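You operate a simulated robot arm through the tools that you are given. There is no shell and no other tool. Be economical: measure what you need, move in short steps, check, and stop when the job is done.

You are at the controls of a simulated robot arm. One attempt, no reset.

## Task
Put the red relief block on the white slab on the top of the covered table.

The check looks at the end state, three seconds after you hand in, the way a careful person would. Anything else that was tipped, shoved, dropped, spilled or broken makes it a failure.

## Robot
A 6-joint arm with a two-finger parallel gripper, fixed in place. Base frame: the origin is at the foot of the arm, x ahead of it, y to its left, z up; the work surface is at about z = 0. Readings come in cm, degrees, newtons and seconds.
With the tool pointing down near the work surface it reaches from about 14 to 58 cm from the base axis. Its first joint turns from -66.0 to 66.0 degrees. Payload 2.1 kg.
The TCP is the grasp point between the finger pads, 3 cm short of the fingertips. In the tool frame z runs along the fingers and y along their closing line. Largest opening 9.4 cm; finger width 2.8, thickness 1; the body of the gripper, 5 by 9.6 cm, starts 5.5 cm behind the TCP.
Orientation is told as [roll, pitch, yaw] about the base's x, y, z axes, in that order, counted from this pose: with the fingers straight down and closing along the base's y, the tool's x points along the base's -x, its y along +y and its z along -z.

## Interface
- The arm moves only by the tool step_arm. Its argument "commands" is a list of rows, each a list of 3 entries, a list of its own where there are three numbers: the shift along the base's x, y, z in units of 50 mm (1.0 is 50 mm), then the turn, a rotation vector about the base's x, y, z in units of 8 degrees (1.0 is 8 degrees), then the finger opening in m, from 0 to 0.094. In form: [[[dx, dy, dz], [wx, wy, wz], claw], ...]. A call has 1 to 10 rows; each row shifts and turns the commanded pose from where the row before left it. A call with a number of a shift or a turn outside -1 to 1 is refused whole. Each row takes 0.2 s and may step no farther than 5 cm and 8.6 degrees from the row before; otherwise, or with a gripper value out of range, the whole call is refused. A pose out of reach is approached as far as the arm can. The call stops where the force on the tool passes 40 N (or 10 N more than at its start, if that is more) or the arm is blocked; 0.2 s more then pass. Each finger travels about 7.2 cm/s and halts on what it meets, pressing with about 32 N; the grip force reading is that of the motor and also rises with nothing between the fingers. The clock runs only during rows and for 0.2 s after the last one: add rows that do not move to give the fingers time. It gives the time, the measured TCP pose, the force on the tool (base axes), the opening and the grip force at its end, in the units of the frame above (readings bear some noise), and new pictures: "views" is both (left out), scene, wrist or none.
- Cameras (640 x 400 px; columns grow to the right, rows downward): "scene" is fixed at [5.28, -37.09, 48.76]; the picture's right is [0.84, -0.55, 0.00], its down [-0.23, -0.35, -0.91] and it looks along [0.50, 0.76, -0.42] (base axes); focal length 313 px, centre (320, 200). "wrist" rides on the gripper at [7.6, 1.4, -10.3] in the tool frame; the picture's right is [-0.18, 0.98, 0.00], its down [-0.75, -0.14, -0.64] and it looks along [-0.63, -0.12, 0.77] (tool axes); focal length 243 px, centre (320, 200). There is no depth. A picture from a camera that has moved, and an enlarged one, comes with that camera's place and axes in the base frame and with its lens. The place of the scene camera against the robot may be out by one fixed shift of up to 1.8 cm in any direction.
- inspect(camera, box): a new picture of the part [left, top, right, bottom] of that camera's present view, enlarged. No time passes.
- close_job(): hands the job in; it is judged then, once.

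Go step by step. Nothing tells you positions but the pictures and the camera data: compare them with the known pose of the tool, close in by small moves and look again before you grip or let go. The budget is 90 turns and 170 pictures, counting those below and the enlarged ones. Unless the task says otherwise, let go and move clear before handing in, and close with one line.

The tools are called after ">>>" as name(argument=value, ...) on one line, values as JSON. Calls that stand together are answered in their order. step_arm: Moves the arm, as the interface text tells. Its arguments: {"type":"object","properties":{"commands":{"type":"array","items":{"type":"array"}},"views":{"type":"string","enum":["both","scene","wrist","none"]}},"required":["commands"]} The other tools are called the same way: inspect (camera, box) takes an enlarged picture of a part of a camera's view; close_job () hands the job in.

At the start:

```text
clock: 0.0
tcp_pos: [34.67, 4.71, 30.28]
tcp_rot: [0.0, -0.1, 0.0]
wrist_force: [1.0, 0.2, 0.3]
grip_width: 9.41
grasp_force: 0.1
```

scene: 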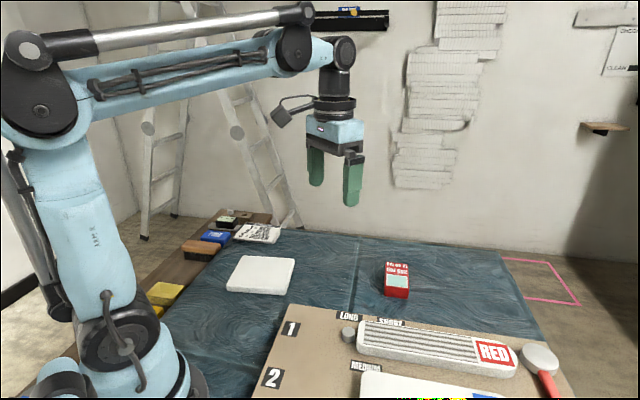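
wrist: 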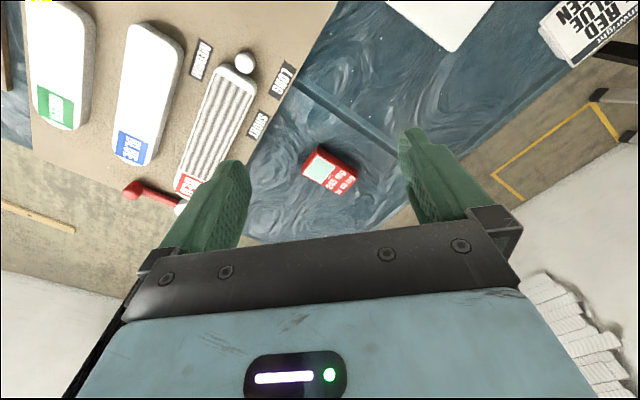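

I see a small red block on the covered table and a plain white slab to its left. I'll enlarge both before moving.

>>> inspect(camera="scene", box=[200, 220, 440, 370])

>>> inspect(camera="wrist", box=[240, 110, 420, 222])

```text
2.67 times, centred on (320, 295) of scene
camera zoom: at [5.28, -37.09, 48.76], right [0.84, -0.55, 0.0], down [-0.23, -0.35, -0.91], along [0.5, 0.76, -0.42], focal length 834 px, centre (320, -53)
```

zoom: 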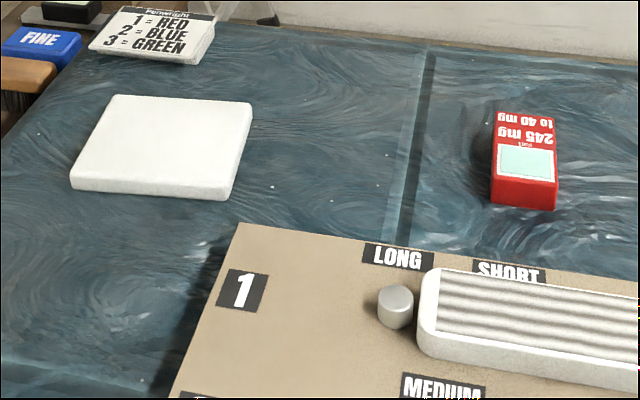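

```text
3.56 times, centred on (330, 166) of wrist
camera zoom: at [27.01, 6.05, 40.58], right [0.18, 0.98, 0.0], down [0.75, -0.14, 0.64], along [0.63, -0.12, -0.77], focal length 863 px, centre (284, 321)
```

zoom: 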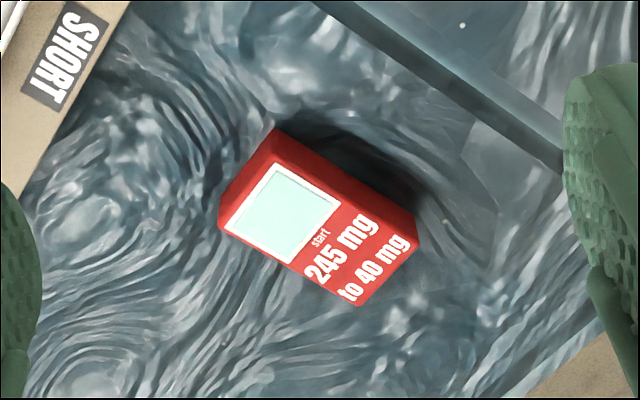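

The red block's top is about 5.4 x 9 cm, centred near (52.6, 3.1), with its long axis at about 45°. The slab is centred near (27, 21). I'll go above the block and turn the gripper 45°.

>>> step_arm(commands=[[[0.597, -0.054, -0.5], [0, 0, 0.9375], 0.094], [[0.597, -0.054, -0.5], [0, 0, 0.9375], 0.094], [[0.597, -0.054, -0.5], [0, 0, 0.9375], 0.094], [[0.597, -0.054, -0.5], [0, 0, 0.9375], 0.094], [[0.597, -0.054, -0.5], [0, 0, 0.9375], 0.094], [[0.597, -0.054, -0.5], [0, 0, 0.9375], 0.094], [[0, 0, 0], [0, 0, 0], 0.094]])

```text
clock: 1.6
tcp_pos: [52.79, 3.17, 15.4]
tcp_rot: [0.0, -0.1, 45.0]
wrist_force: [0.9, -0.4, -0.5]
grip_width: 9.43
grasp_force: 0.0
camera wrist: at [46.43, -1.33, 25.56], right [-0.57, 0.82, 0.0], down [0.63, 0.43, 0.64], along [0.53, 0.36, -0.77], focal length 243 px, centre (320, 200)
```

scene: 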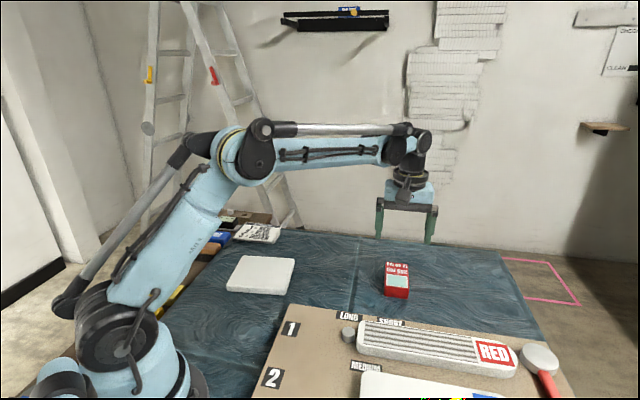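
wrist: 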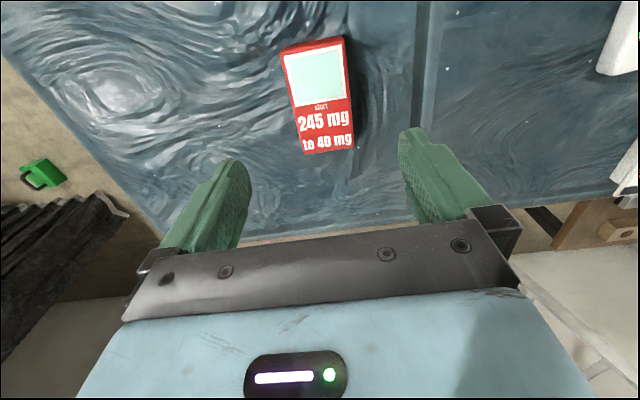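

The block now sits close to below the gripper. I'll enlarge it to measure its width and turn.

>>> inspect(camera="wrist", box=[240, 20, 400, 170])

>>> inspect(camera="scene", box=[340, 190, 460, 310])

```text
2.67 times, centred on (320, 95) of wrist
camera zoom: at [46.43, -1.33, 25.56], right [-0.57, 0.82, 0.0], down [0.63, 0.43, 0.64], along [0.53, 0.36, -0.77], focal length 647 px, centre (320, 480)
```

zoom: 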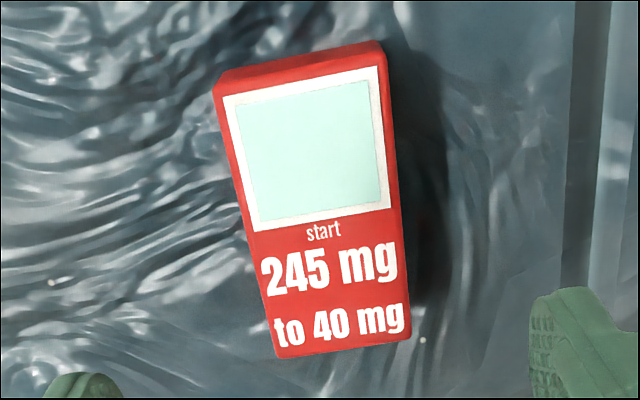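

```text
3.33 times, centred on (400, 250) of scene
camera zoom: at [5.29, -37.09, 48.76], right [0.84, -0.55, 0.0], down [-0.23, -0.35, -0.91], along [0.5, 0.76, -0.42], focal length 1043 px, centre (53, 33)
```

zoom: 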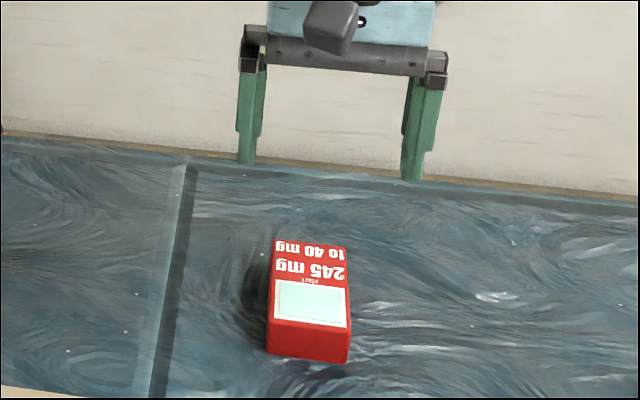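

The block centre measures (52.85, 3.24) with its axis at about 44°, so the gripper is aligned. Next I'll descend in steps to just above the block.

>>> step_arm(commands=[[[0, 0, -0.6], [0, 0, 0], 0.094], [[0, 0, -0.6], [0, 0, 0], 0.094], [[0, 0, -0.5], [0, 0, 0], 0.094], [[0, 0, -0.3], [0, 0, 0], 0.094], [[0, 0, 0], [0, 0, 0], 0.094]])

```text
clock: 2.8
tcp_pos: [52.37, 2.96, 5.31]
tcp_rot: [0.0, -0.1, 45.0]
wrist_force: [-0.5, -0.5, -0.4]
grip_width: 9.42
grasp_force: 0.0
camera wrist: at [46.04, -1.44, 15.54], right [-0.56, 0.83, 0.0], down [0.63, 0.43, 0.64], along [0.53, 0.36, -0.77], focal length 243 px, centre (320, 200)
```

scene: 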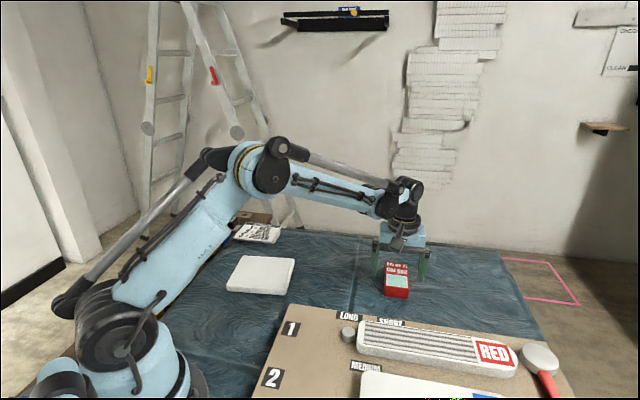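
wrist: 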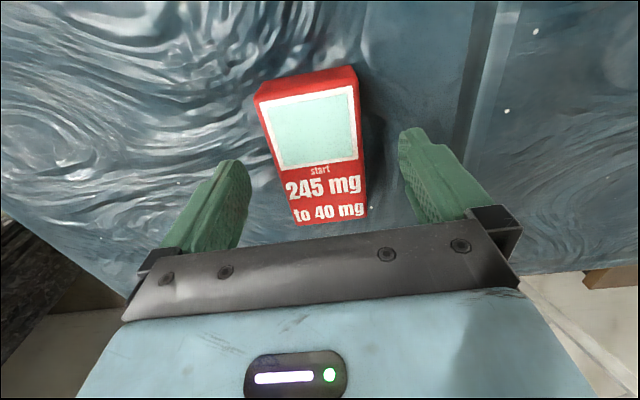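

Corrected for perspective, the block centre still comes out at about (52.7, 3.2). I'll nudge over, lower to about 3.6 cm, and close the fingers.

>>> step_arm(commands=[[[0.07, 0.05, -0.17], [0, 0, 0], 0.094], [[0, 0, -0.17], [0, 0, 0], 0.094], [[0, 0, 0], [0, 0, 0], 0.094]])

```text
clock: 3.6
tcp_pos: [52.8, 3.32, 3.75]
tcp_rot: [0.0, -0.1, 45.0]
wrist_force: [-0.3, -0.7, -0.6]
grip_width: 9.4
grasp_force: 0.0
camera wrist: at [46.43, -1.11, 13.86], right [-0.56, 0.83, 0.0], down [0.63, 0.43, 0.64], along [0.53, 0.36, -0.77], focal length 243 px, centre (320, 200)
```

scene: 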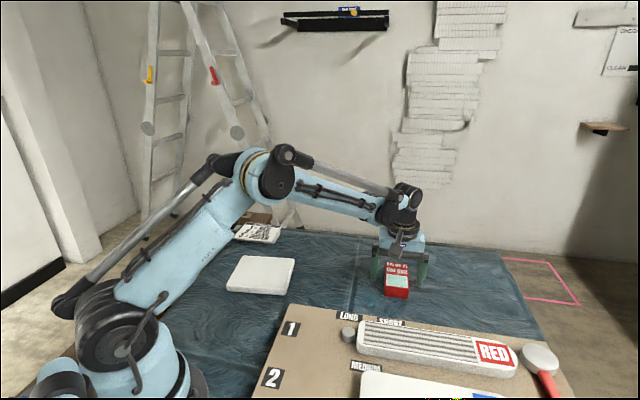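
wrist: 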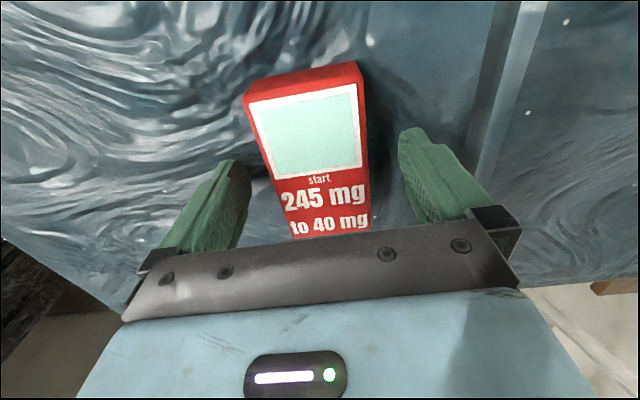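

The fingers straddle the block, with their tips about 0.7 cm above the table. Closing now.

>>> step_arm(commands=[[[0, 0, 0], [0, 0, 0], 0.07], [[0, 0, 0], [0, 0, 0], 0.055], [[0, 0, 0], [0, 0, 0], 0.045], [[0, 0, 0], [0, 0, 0], 0.045], [[0, 0, 0], [0, 0, 0], 0.045]])

```text
clock: 4.8
tcp_pos: [52.81, 3.3, 3.6]
tcp_rot: [0.1, -0.1, 45.0]
wrist_force: [0.1, -0.6, -0.2]
grip_width: 5.32
grasp_force: 32.0
camera wrist: at [46.43, -1.11, 13.88], right [-0.56, 0.83, 0.0], down [0.63, 0.43, 0.64], along [0.53, 0.36, -0.77], focal length 243 px, centre (320, 200)
```

scene: 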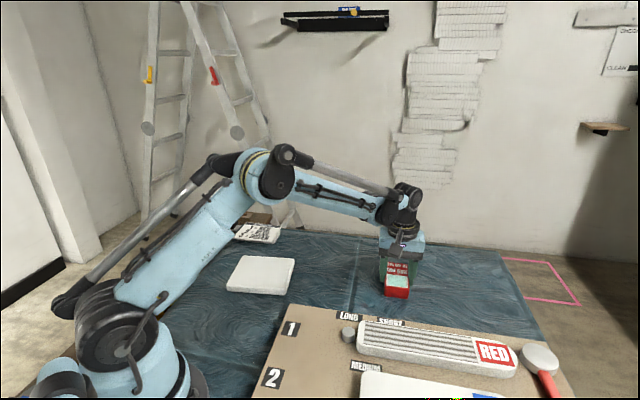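
wrist: 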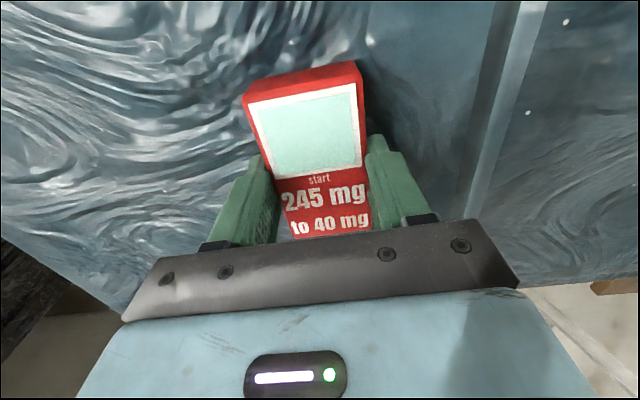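

The grip holds at 5.3 cm with 32 N. I'll lift straight up.

>>> step_arm(commands=[[[0, 0, 0.2], [0, 0, 0], 0.045], [[0, 0, 0.4], [0, 0, 0], 0.045], [[0, 0, 0.6], [0, 0, 0], 0.045], [[0, 0, 0.6], [0, 0, 0], 0.045], [[0, 0, 0.6], [0, 0, 0], 0.045], [[0, 0, 0], [0, 0, 0], 0.045]])

```text
clock: 6.2
tcp_pos: [52.78, 3.17, 15.74]
tcp_rot: [0.0, -0.1, 45.0]
wrist_force: [-0.1, -0.4, -0.7]
grip_width: 4.5
grasp_force: 0.0
camera wrist: at [46.57, -1.25, 25.92], right [-0.56, 0.83, 0.0], down [0.63, 0.43, 0.64], along [0.53, 0.36, -0.77], focal length 243 px, centre (320, 200)
```

scene: 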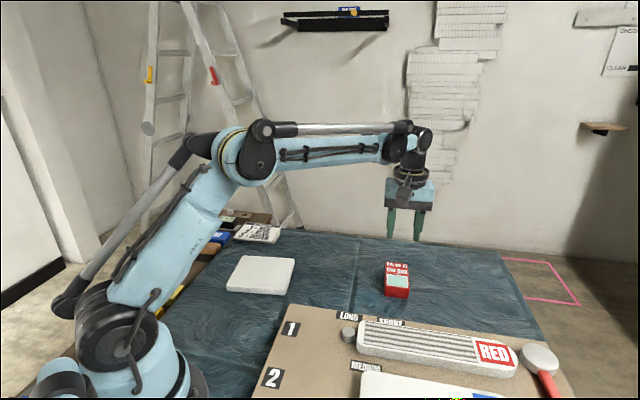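
wrist: 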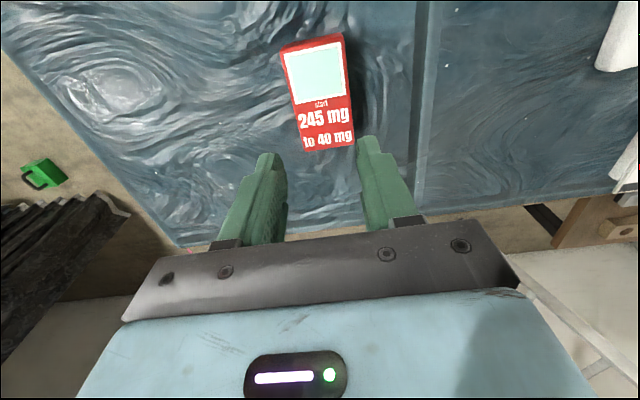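

The block slipped out and is still on the table. I'll look at its shape and position again.

>>> inspect(camera="wrist", box=[260, 20, 380, 170])

>>> inspect(camera="scene", box=[370, 250, 430, 310])

```text
2.67 times, centred on (320, 95) of wrist
camera zoom: at [46.57, -1.25, 25.92], right [-0.56, 0.83, 0.0], down [0.63, 0.43, 0.64], along [0.53, 0.36, -0.77], focal length 647 px, centre (320, 480)
```

zoom: 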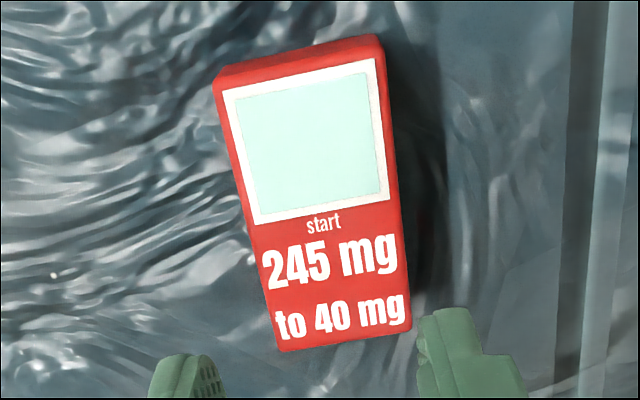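

```text
6.67 times, centred on (400, 280) of scene
camera zoom: at [5.28, -37.09, 48.76], right [0.84, -0.55, 0.0], down [-0.23, -0.35, -0.91], along [0.5, 0.76, -0.42], focal length 2086 px, centre (-213, -333)
```

zoom: 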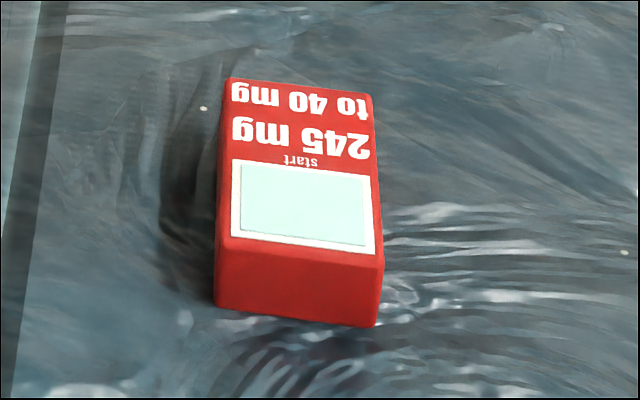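

The block hasn't moved and the grip was centred, so the contact was too shallow or the lift too quick. I'll regrip about 0.4 cm lower with the yaw trimmed to 43.7°, then lift slowly while reading the force.

>>> step_arm(commands=[[[0, 0, 0], [0, 0, -0.16], 0.094], [[0, 0, 0], [0, 0, 0], 0.094], [[0, 0, -0.6], [0, 0, 0], 0.094], [[0, 0, -0.6], [0, 0, 0], 0.094], [[0, 0, -0.6], [0, 0, 0], 0.094], [[0, 0, -0.4], [0, 0, 0], 0.094], [[0, 0, -0.2], [0, 0, 0], 0.094], [[0, 0, 0], [0, 0, 0], 0.094]], views="none")

```text
clock: 8.0
tcp_pos: [52.95, 3.33, 3.63]
tcp_rot: [0.0, -0.1, 43.6]
wrist_force: [-0.4, 0.0, -0.1]
grip_width: 9.4
grasp_force: 0.1
```

I'm at 3.63 cm with the fingers open. I'll lower another 0.45 cm and close fully on the block.

>>> step_arm(commands=[[[0, 0, -0.09], [0, 0, 0], 0.094], [[0, 0, 0], [0, 0, 0], 0.07], [[0, 0, 0], [0, 0, 0], 0.05], [[0, 0, 0], [0, 0, 0], 0.02], [[0, 0, 0], [0, 0, 0], 0.0], [[0, 0, 0], [0, 0, 0], 0.0], [[0, 0, 0], [0, 0, 0], 0.0]], views="wrist")

>>> step_arm(commands=[[[0, 0, 0.04], [0, 0, 0], 0.0], [[0, 0, 0.04], [0, 0, 0], 0.0], [[0, 0, 0.04], [0, 0, 0], 0.0]], views="wrist")

```text
clock: 9.6
tcp_pos: [52.97, 3.24, 3.18]
tcp_rot: [0.0, -0.1, 43.7]
wrist_force: [0.5, -0.2, -0.1]
grip_width: 5.78
grasp_force: 32.1
camera wrist: at [46.41, -0.96, 13.42], right [-0.55, 0.84, 0.0], down [0.64, 0.42, 0.64], along [0.54, 0.35, -0.77], focal length 243 px, centre (320, 200)
```

wrist: 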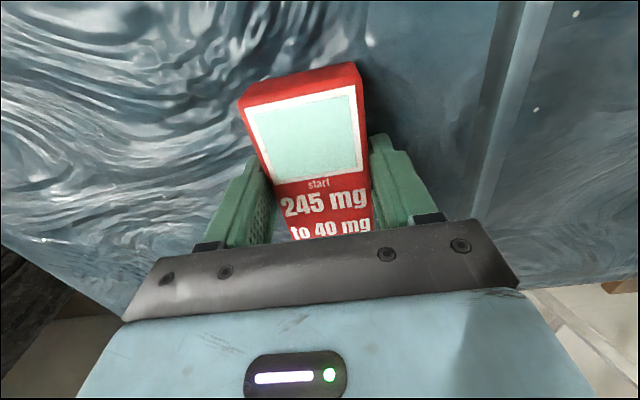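

```text
clock: 10.4
tcp_pos: [52.94, 3.38, 3.78]
tcp_rot: [0.0, -0.1, 43.7]
wrist_force: [0.8, -0.3, -1.6]
grip_width: 5.79
grasp_force: 31.7
camera wrist: at [46.44, -0.93, 14.05], right [-0.55, 0.84, 0.0], down [0.64, 0.42, 0.64], along [0.54, 0.35, -0.77], focal length 243 px, centre (320, 200)
```

wrist: 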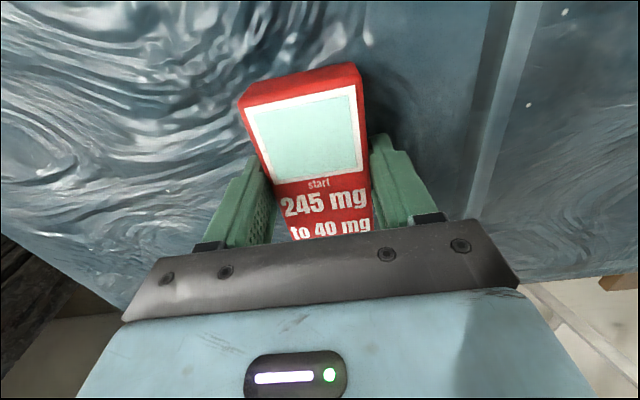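

The block is moving up with the gripper and is light; this grip is 5.8 cm wide, lower on the block. I'll keep lifting gently.

>>> step_arm(commands=[[[0, 0, 0.1], [0, 0, 0], 0.0], [[0, 0, 0.2], [0, 0, 0], 0.0], [[0, 0, 0.3], [0, 0, 0], 0.0], [[0, 0, 0.4], [0, 0, 0], 0.0], [[0, 0, 0.4], [0, 0, 0], 0.0], [[0, 0, 0.3], [0, 0, 0], 0.0], [[0, 0, 0.1], [0, 0, 0], 0.0]])

```text
clock: 12.0
tcp_pos: [52.83, 3.31, 12.93]
tcp_rot: [0.0, 0.0, 43.7]
wrist_force: [-0.3, 0.2, -1.5]
grip_width: 5.77
grasp_force: 32.4
camera wrist: at [46.36, -0.98, 23.06], right [-0.55, 0.84, 0.0], down [0.64, 0.42, 0.64], along [0.54, 0.35, -0.77], focal length 243 px, centre (320, 200)
```

scene: 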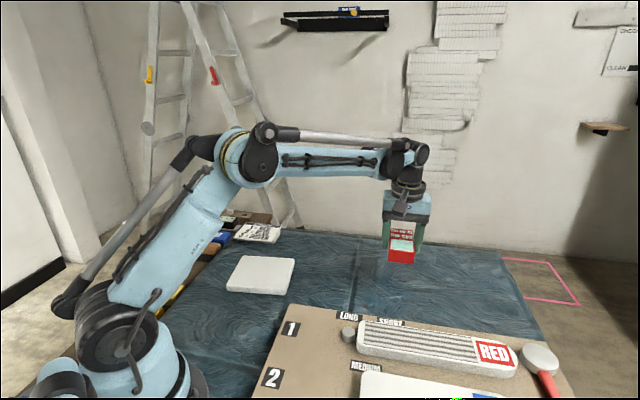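
wrist: 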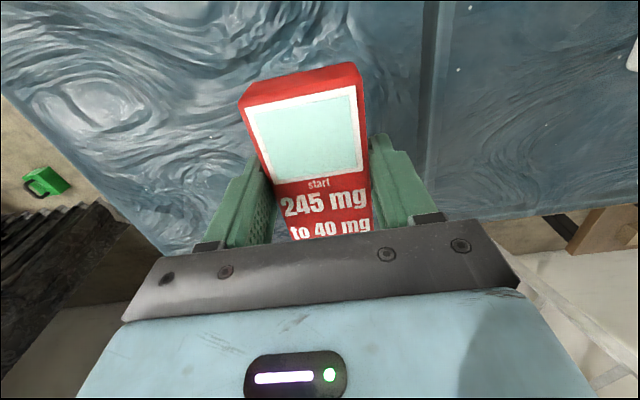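

The grip is secure. The slab centre is around (27.7, 22.9), with its edges turned about 50°, so I'll carry the block across at this height and match that yaw.

>>> step_arm(commands=[[[-0.3, 0.23, 0.1], [0, 0, 0], 0.0], [[-0.5, 0.39, 0], [0, 0, 0.1], 0.0], [[-0.55, 0.43, 0], [0, 0, 0.1], 0.0], [[-0.55, 0.43, 0], [0, 0, 0.1], 0.0], [[-0.55, 0.43, 0], [0, 0, 0.1], 0.0], [[-0.55, 0.43, 0], [0, 0, 0.1], 0.0], [[-0.55, 0.43, 0], [0, 0, 0.1], 0.0], [[-0.55, 0.43, 0], [0, 0, 0.1], 0.0], [[-0.5, 0.39, 0], [0, 0, 0.1], 0.0], [[-0.4, 0.32, 0], [0, 0, 0], 0.0]])

```text
clock: 14.2
tcp_pos: [27.79, 22.84, 13.19]
tcp_rot: [0.0, -0.1, 50.1]
wrist_force: [0.6, 0.1, -0.4]
grip_width: 5.79
grasp_force: 31.7
camera wrist: at [21.79, 17.93, 23.42], right [-0.64, 0.77, 0.0], down [0.59, 0.49, 0.64], along [0.5, 0.41, -0.77], focal length 243 px, centre (320, 200)
```

scene: 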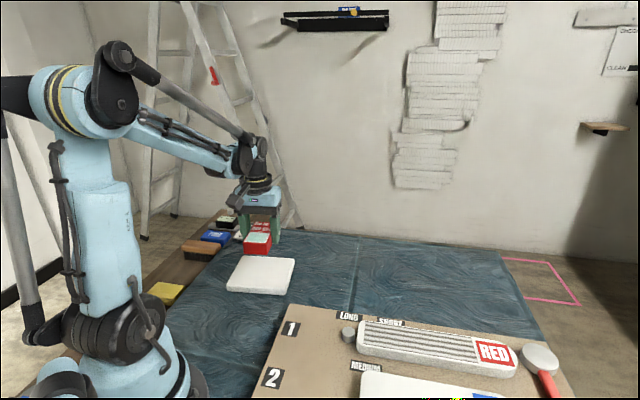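
wrist: 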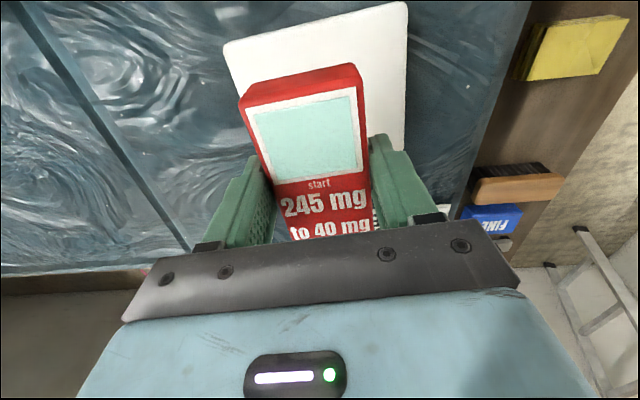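

The wrist view confirms the slab centre at about (27.2, 22.9), aligned with the block. I'll shift slightly and descend to just above it.

>>> step_arm(commands=[[[-0.1, 0, -0.4], [0, 0, 0], 0.0], [[0, 0, -0.5], [0, 0, 0], 0.0], [[0, 0, -0.4], [0, 0, 0], 0.0], [[0, 0, -0.2], [0, 0, 0], 0.0], [[0, 0, 0], [0, 0, 0], 0.0]])

>>> inspect(camera="scene", box=[200, 190, 340, 310])

```text
clock: 15.4
tcp_pos: [27.42, 22.81, 5.74]
tcp_rot: [0.0, -0.1, 50.2]
wrist_force: [0.0, -0.4, -0.4]
grip_width: 5.8
grasp_force: 31.6
camera wrist: at [21.41, 17.79, 15.95], right [-0.64, 0.77, 0.0], down [0.59, 0.49, 0.64], along [0.5, 0.41, -0.77], focal length 243 px, centre (320, 200)
```

scene: 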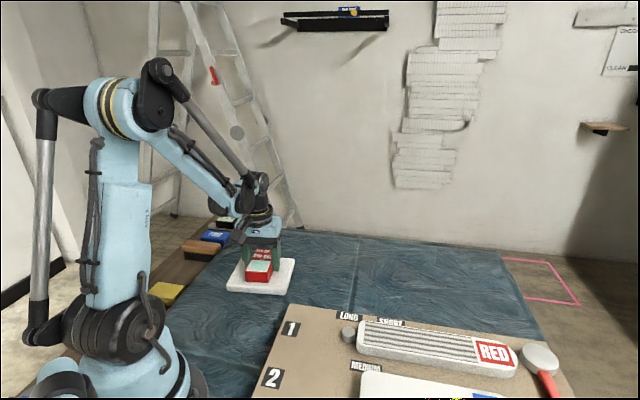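
wrist: 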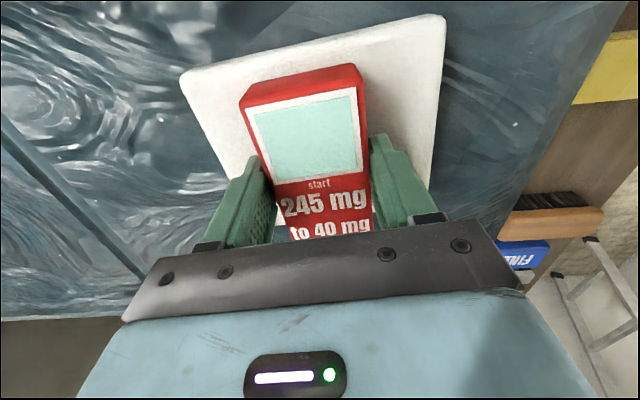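

```text
3.33 times, centred on (270, 250) of scene
camera zoom: at [5.28, -37.09, 48.76], right [0.84, -0.55, 0.0], down [-0.23, -0.35, -0.91], along [0.5, 0.76, -0.42], focal length 1043 px, centre (487, 33)
```

zoom: 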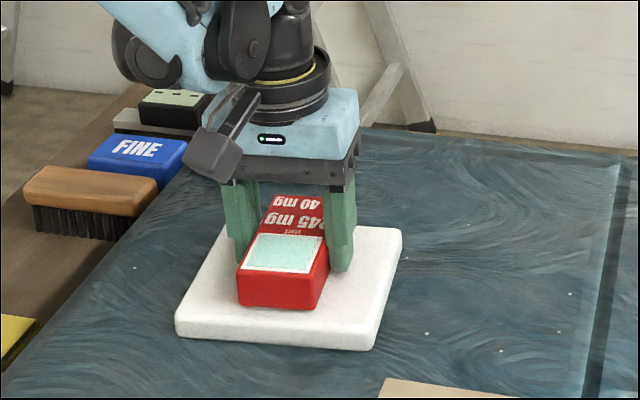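

The block is centred over the slab with about 1 cm left to go. I'll lower in millimetre steps until the force shows contact.

>>> step_arm(commands=[[[0, 0, -0.05], [0, 0, 0], 0.0], [[0, 0, -0.05], [0, 0, 0], 0.0], [[0, 0, -0.05], [0, 0, 0], 0.0], [[0, 0, -0.04], [0, 0, 0], 0.0]], views="none")

>>> step_arm(commands=[[[0, 0, -0.03], [0, 0, 0], 0.0], [[0, 0, -0.03], [0, 0, 0], 0.0]], views="scene")

```text
clock: 16.2
tcp_pos: [27.42, 22.87, 5.2]
tcp_rot: [-0.2, -0.1, 50.2]
wrist_force: [-0.8, -0.5, 10.5]
grip_width: 5.77
grasp_force: 31.9
stopped in row 3: the force on the tool passed its limit (the readings are from after the stop); the commanded pose is now the measured one
```

```text
clock: 16.6
tcp_pos: [27.41, 22.84, 5.34]
tcp_rot: [0.0, 0.1, 50.2]
wrist_force: [-1.3, -0.4, 11.5]
grip_width: 5.81
grasp_force: 31.8
stopped in row 2: the force on the tool passed its limit (the readings are from after the stop); the commanded pose is now the measured one
```

scene: 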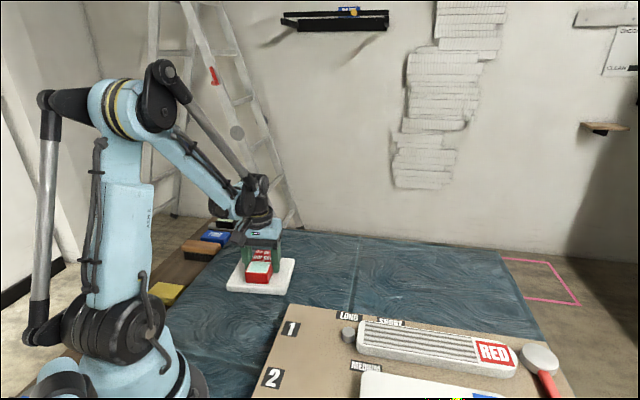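

Contact came at TCP z of about 5.3, so the slab top is near 2 cm. I'll check that the block sits flat before releasing.

>>> inspect(camera="scene", box=[215, 230, 305, 300])

>>> inspect(camera="wrist", box=[160, 0, 480, 250])

```text
5.71 times, centred on (260, 265) of scene
camera zoom: at [5.28, -37.09, 48.76], right [0.84, -0.55, 0.0], down [-0.23, -0.35, -0.91], along [0.5, 0.76, -0.42], focal length 1788 px, centre (663, -171)
```

zoom: 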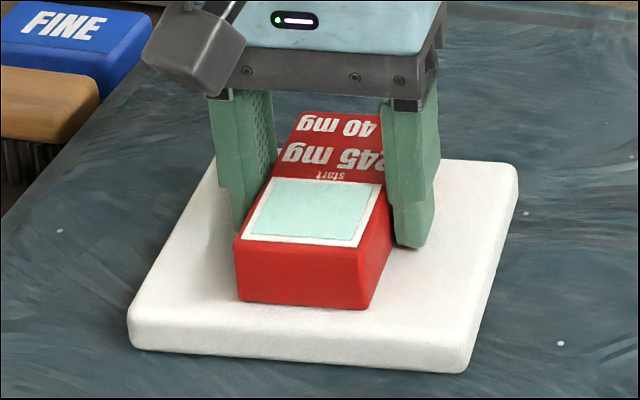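

```text
1.60 times, centred on (320, 125) of wrist
camera zoom: at [21.42, 17.85, 15.47], right [-0.64, 0.77, 0.0], down [0.59, 0.49, 0.64], along [0.49, 0.41, -0.77], focal length 388 px, centre (320, 320)
```

zoom: 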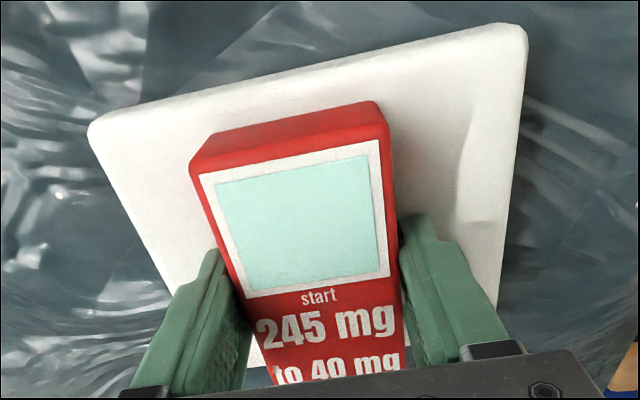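

The block sits flat and well inside the slab. I'll open the fingers without moving the arm.

>>> step_arm(commands=[[[0, 0, 0], [0, 0, 0], 0.06], [[0, 0, 0], [0, 0, 0], 0.07], [[0, 0, 0], [0, 0, 0], 0.085], [[0, 0, 0], [0, 0, 0], 0.094], [[0, 0, 0], [0, 0, 0], 0.094]])

```text
clock: 17.8
tcp_pos: [27.46, 22.82, 5.18]
tcp_rot: [-0.1, 0.0, 50.1]
wrist_force: [11.6, -8.4, 24.9]
grip_width: 8.7
grasp_force: 0.0
camera wrist: at [21.44, 17.83, 15.46], right [-0.64, 0.77, 0.0], down [0.59, 0.49, 0.64], along [0.5, 0.41, -0.77], focal length 243 px, centre (320, 200)
```

scene: 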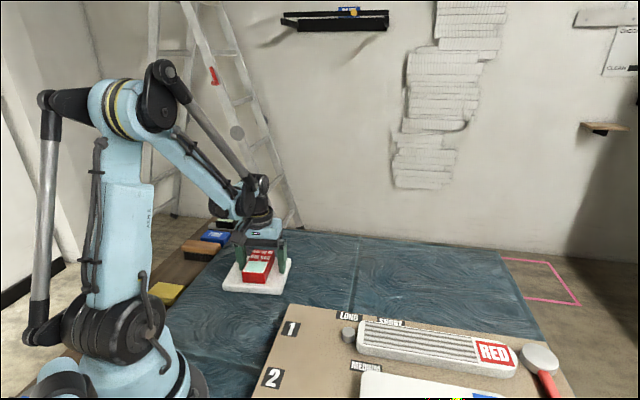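
wrist: 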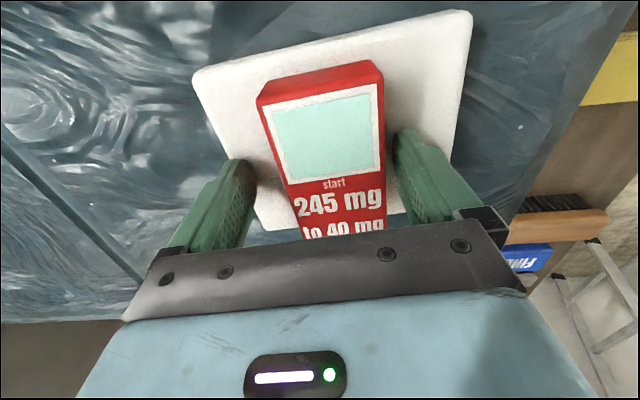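

One fingertip is pressing on the slab (25 N) and has dragged it about a centimetre. I'll raise the hand slightly to unload it, then measure.

>>> step_arm(commands=[[[0, 0, 0.06], [0, 0, 0], 0.088], [[0, 0, 0.06], [0, 0, 0], 0.088], [[0, 0, 0], [0, 0, 0], 0.088]])

>>> inspect(camera="scene", box=[200, 220, 320, 310])

>>> inspect(camera="wrist", box=[160, 0, 480, 250])

```text
clock: 18.6
tcp_pos: [27.39, 22.8, 5.76]
tcp_rot: [-0.1, 0.0, 50.2]
wrist_force: [0.6, 0.3, -0.6]
grip_width: 8.81
grasp_force: 0.1
camera wrist: at [21.41, 17.8, 16.02], right [-0.64, 0.77, 0.0], down [0.59, 0.49, 0.64], along [0.49, 0.41, -0.77], focal length 243 px, centre (320, 200)
```

scene: 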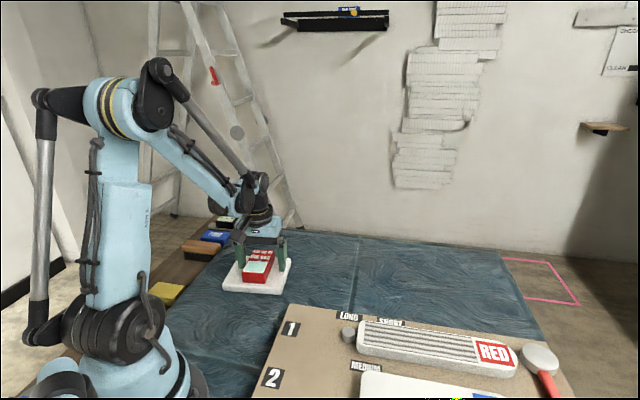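
wrist: 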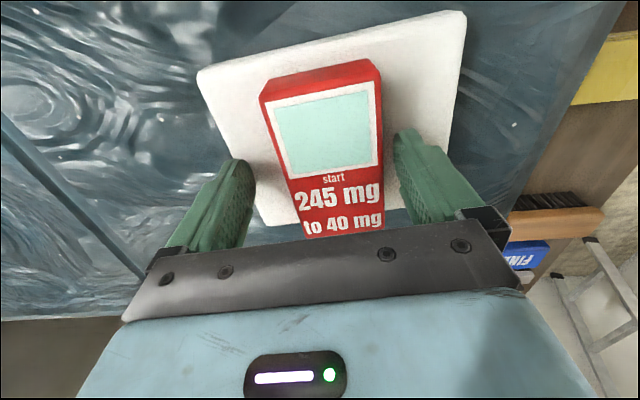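

```text
4.44 times, centred on (260, 265) of scene
camera zoom: at [5.28, -37.09, 48.76], right [0.84, -0.55, 0.0], down [-0.23, -0.35, -0.91], along [0.5, 0.76, -0.42], focal length 1391 px, centre (587, -89)
```

zoom: 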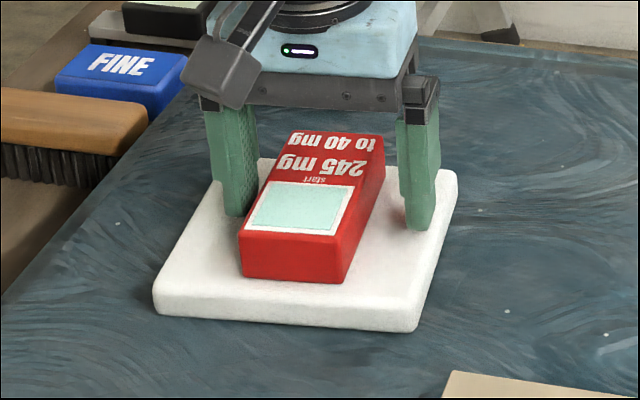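

```text
1.60 times, centred on (320, 125) of wrist
camera zoom: at [21.41, 17.8, 16.02], right [-0.64, 0.77, 0.0], down [0.59, 0.49, 0.64], along [0.49, 0.41, -0.77], focal length 388 px, centre (320, 320)
```

zoom: 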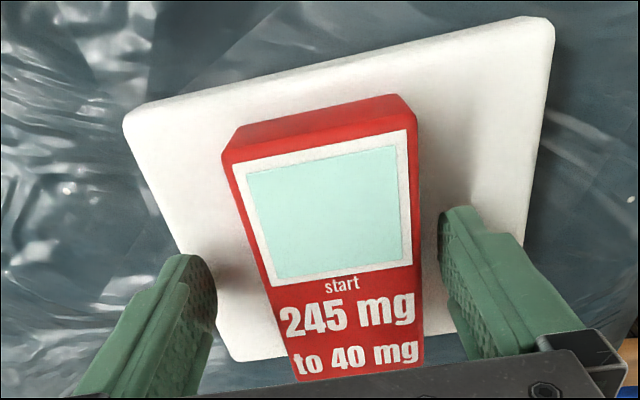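

The block is seated, but the slab slid about 1.1 cm toward (-x, +y) with the block on it. I'll rise clear first, then decide how to slide it back to its original place.

>>> step_arm(commands=[[[0, 0, 0.2], [0, 0, 0], 0.088], [[0, 0, 0.4], [0, 0, 0], 0.088], [[0, 0, 0.6], [0, 0, 0], 0.088], [[0, 0, 0.6], [0, 0, 0], 0.05], [[0, 0, 0.6], [0, 0, 0], 0.0], [[0, 0, 0], [0, 0, 0], 0.0], [[0, 0, 0], [0, 0, 0], 0.0]])

>>> inspect(camera="scene", box=[200, 220, 440, 370])

```text
clock: 20.2
tcp_pos: [27.48, 22.69, 17.66]
tcp_rot: [0.0, -0.1, 50.2]
wrist_force: [-0.9, -0.4, 0.1]
grip_width: 0.0
grasp_force: 31.9
camera wrist: at [21.36, 17.67, 28.02], right [-0.64, 0.77, 0.0], down [0.59, 0.49, 0.64], along [0.49, 0.41, -0.77], focal length 243 px, centre (320, 200)
```

scene: 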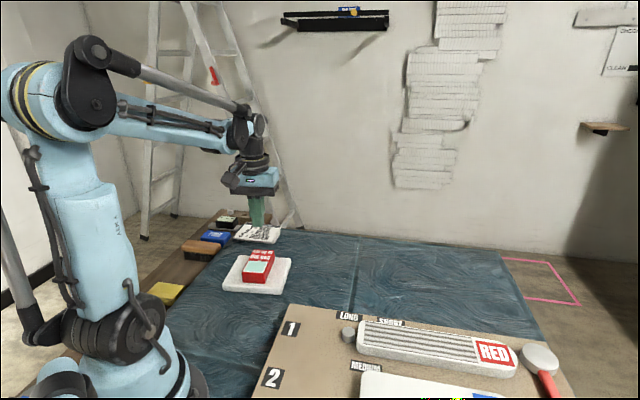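
wrist: 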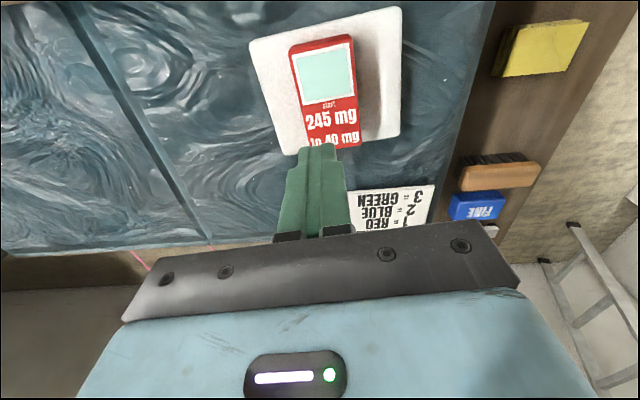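

```text
2.67 times, centred on (320, 295) of scene
camera zoom: at [5.28, -37.09, 48.76], right [0.84, -0.55, 0.0], down [-0.23, -0.35, -0.91], along [0.5, 0.76, -0.42], focal length 834 px, centre (320, -53)
```

zoom: 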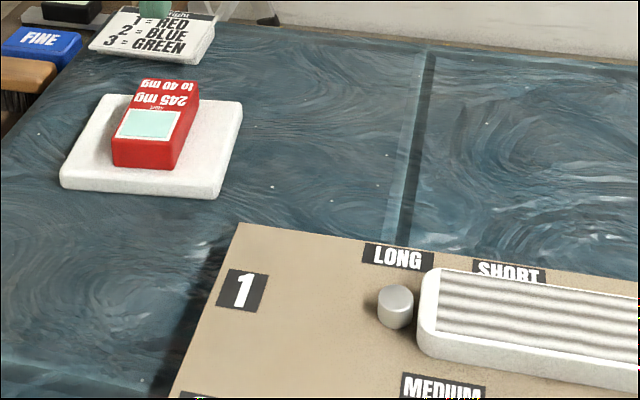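

The slab moved about 0.9 cm, mostly leftward in the scene view. To undo it, I'll take the closed fingers to the slab's far side, around (18.7, 29.8), and nudge the slab edge back gently.

>>> step_arm(commands=[[[-0.44, 0.355, 0], [0, 0, 0], 0.0], [[-0.44, 0.355, 0], [0, 0, 0], 0.0], [[-0.44, 0.355, 0], [0, 0, 0], 0.0], [[-0.44, 0.355, 0], [0, 0, 0], 0.0], [[0, 0, 0], [0, 0, 0], 0.0], [[0, 0, -0.5], [0, 0, 0], 0.0], [[0, 0, -0.5], [0, 0, 0], 0.0], [[0, 0, -0.5], [0, 0, 0], 0.0], [[0, 0, -0.5], [0, 0, 0], 0.0], [[0, 0, 0], [0, 0, 0], 0.0]])

>>> inspect(camera="scene", box=[180, 200, 320, 310])

```text
clock: 22.4
tcp_pos: [18.75, 29.82, 7.65]
tcp_rot: [0.0, 0.0, 50.2]
wrist_force: [0.4, -0.9, 0.3]
grip_width: 0.0
grasp_force: 32.3
camera wrist: at [12.73, 24.86, 18.0], right [-0.64, 0.77, 0.0], down [0.59, 0.49, 0.64], along [0.49, 0.41, -0.77], focal length 243 px, centre (320, 200)
```

scene: 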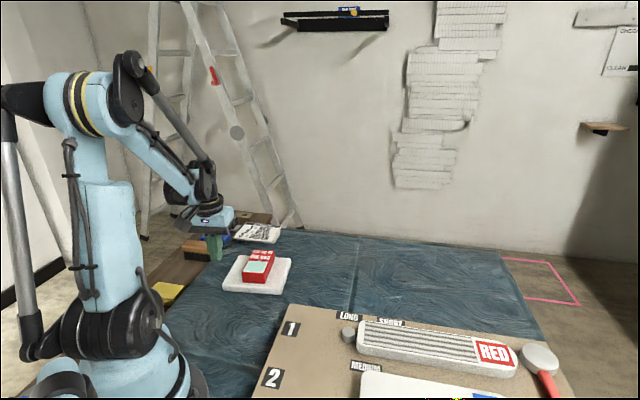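
wrist: 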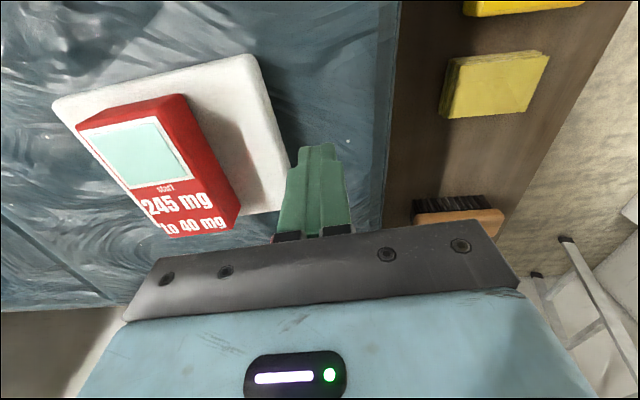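

```text
3.64 times, centred on (250, 255) of scene
camera zoom: at [5.28, -37.09, 48.76], right [0.84, -0.55, 0.0], down [-0.23, -0.35, -0.91], along [0.5, 0.76, -0.42], focal length 1138 px, centre (574, 0)
```

zoom: 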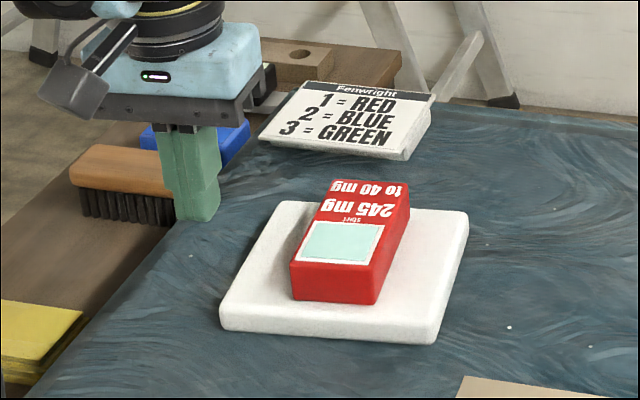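

The gap between the fingers and the slab edge is about 2 cm, over clear table. I'll lower to about 3.8 cm and approach to near contact.

>>> step_arm(commands=[[[0, 0, -0.4], [0, 0, 0], 0.0], [[0, 0, -0.36], [0, 0, 0], 0.0], [[0, 0, 0], [0, 0, 0], 0.0], [[0.1, -0.08, 0], [0, 0, 0], 0.0], [[0.1, -0.08, 0], [0, 0, 0], 0.0], [[0, 0, 0], [0, 0, 0], 0.0]])

>>> inspect(camera="scene", box=[200, 220, 440, 370])

>>> inspect(camera="wrist", box=[200, 80, 400, 250])

```text
clock: 23.8
tcp_pos: [19.6, 29.01, 3.96]
tcp_rot: [0.0, 0.1, 50.2]
wrist_force: [0.6, 0.6, 0.2]
grip_width: 0.0
grasp_force: 31.9
camera wrist: at [13.65, 24.05, 14.29], right [-0.64, 0.77, 0.0], down [0.59, 0.49, 0.64], along [0.49, 0.41, -0.77], focal length 243 px, centre (320, 200)
```

scene: 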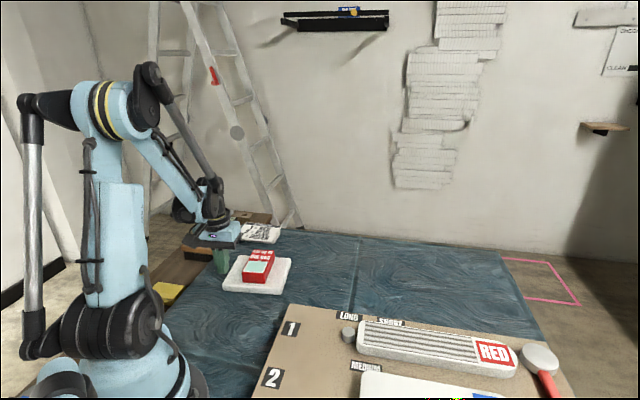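
wrist: 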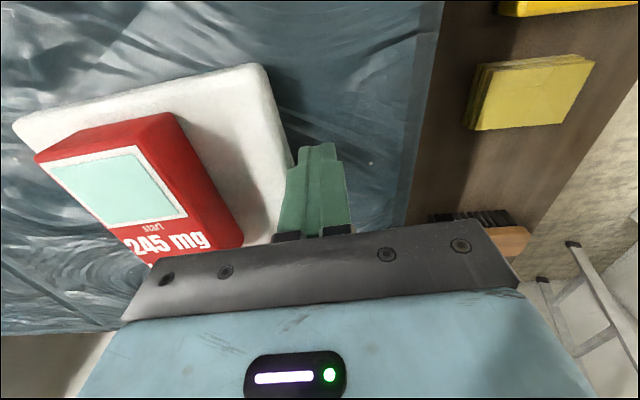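

```text
2.67 times, centred on (320, 295) of scene
camera zoom: at [5.28, -37.09, 48.76], right [0.84, -0.55, 0.0], down [-0.23, -0.35, -0.91], along [0.5, 0.76, -0.42], focal length 834 px, centre (320, -53)
```

zoom: 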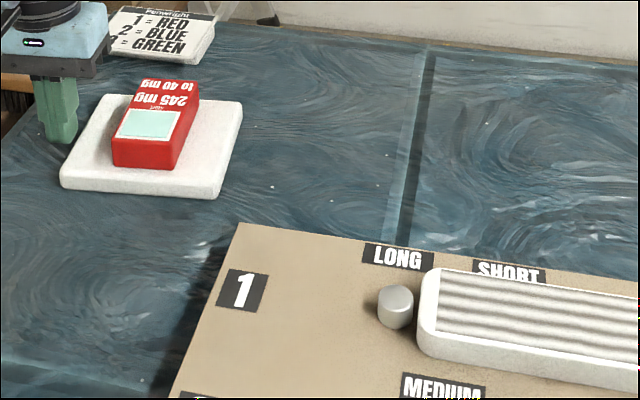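

```text
2.35 times, centred on (300, 165) of wrist
camera zoom: at [13.65, 24.05, 14.29], right [-0.64, 0.77, 0.0], down [0.59, 0.49, 0.64], along [0.49, 0.41, -0.77], focal length 571 px, centre (367, 282)
```

zoom: 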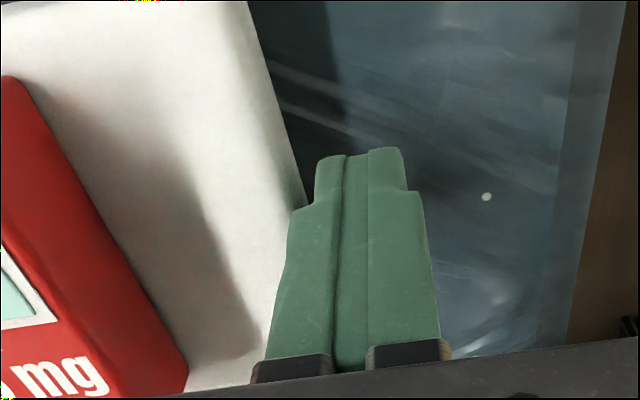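

There is about 0.8 cm of gap left and I'm clear of the block. I'll push slowly in short steps and compare with the original slab corners: (70,190), (228,200) and (253,103) in this zoom.

>>> step_arm(commands=[[[0.04, -0.032, 0], [0, 0, 0], 0.0], [[0.04, -0.032, 0], [0, 0, 0], 0.0], [[0.04, -0.032, 0], [0, 0, 0], 0.0], [[0.04, -0.032, 0], [0, 0, 0], 0.0], [[0.03, -0.025, 0], [0, 0, 0], 0.0], [[0, 0, 0], [0, 0, 0], 0.0]], views="wrist")

>>> inspect(camera="scene", box=[200, 220, 440, 370])

```text
clock: 25.2
tcp_pos: [20.54, 28.46, 3.83]
tcp_rot: [0.0, 0.0, 50.1]
wrist_force: [-1.5, 1.3, 1.0]
grip_width: 0.01
grasp_force: 32.1
camera wrist: at [14.59, 23.42, 14.2], right [-0.64, 0.77, 0.0], down [0.59, 0.49, 0.64], along [0.49, 0.41, -0.77], focal length 243 px, centre (320, 200)
```

wrist: 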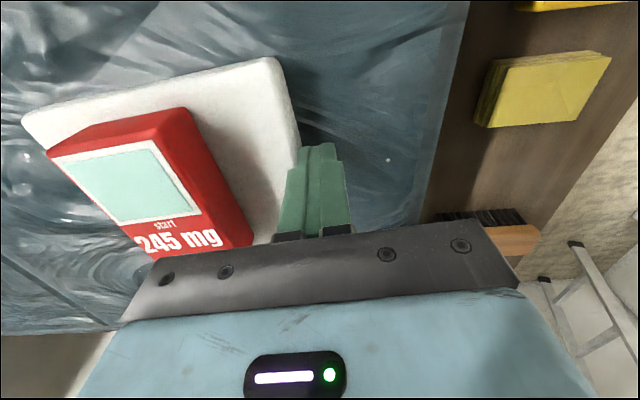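

```text
2.67 times, centred on (320, 295) of scene
camera zoom: at [5.28, -37.09, 48.76], right [0.84, -0.55, 0.0], down [-0.23, -0.35, -0.91], along [0.5, 0.76, -0.42], focal length 834 px, centre (320, -53)
```

zoom: 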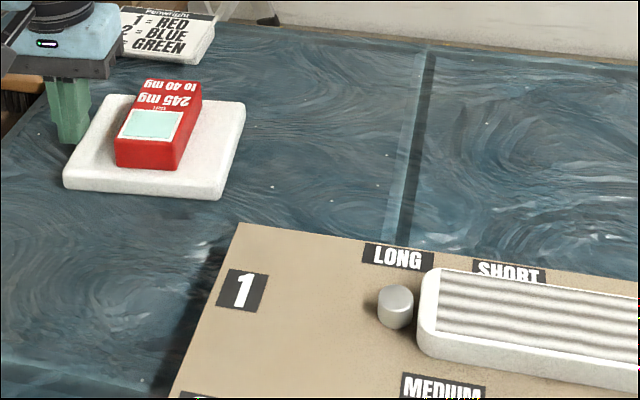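

Contact made: the slab has slid back about 3 of the 10 px, with the block riding along. About 0.6 cm remains.

>>> step_arm(commands=[[[0.03, -0.025, 0], [0, 0, 0], 0.0], [[0.03, -0.025, 0], [0, 0, 0], 0.0], [[0.03, -0.025, 0], [0, 0, 0], 0.0], [[0, 0, 0], [0, 0, 0], 0.0]], views="wrist")

>>> inspect(camera="scene", box=[200, 220, 440, 370])

```text
clock: 26.2
tcp_pos: [20.88, 27.94, 3.78]
tcp_rot: [0.0, 0.0, 50.2]
wrist_force: [-1.1, 1.3, -1.0]
grip_width: 0.0
grasp_force: 32.3
camera wrist: at [14.97, 23.04, 14.23], right [-0.64, 0.77, 0.0], down [0.59, 0.49, 0.64], along [0.49, 0.41, -0.77], focal length 243 px, centre (320, 200)
```

wrist: 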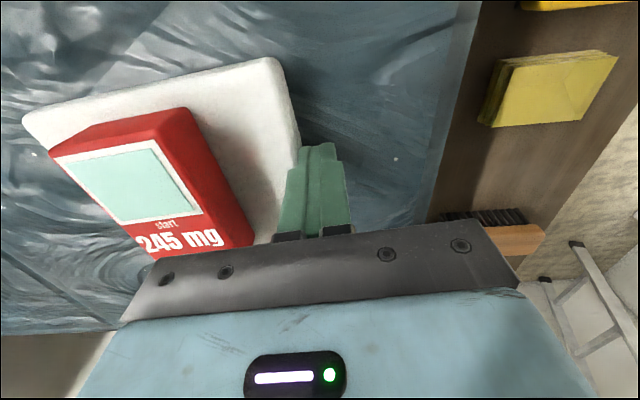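

```text
2.67 times, centred on (320, 295) of scene
camera zoom: at [5.28, -37.09, 48.76], right [0.84, -0.55, 0.0], down [-0.23, -0.35, -0.91], along [0.5, 0.76, -0.42], focal length 834 px, centre (320, -53)
```

zoom: 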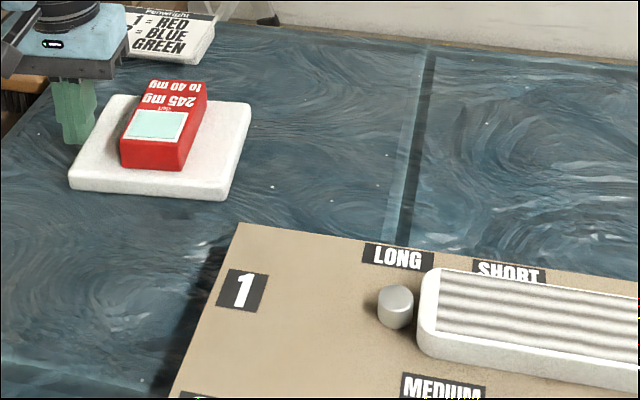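

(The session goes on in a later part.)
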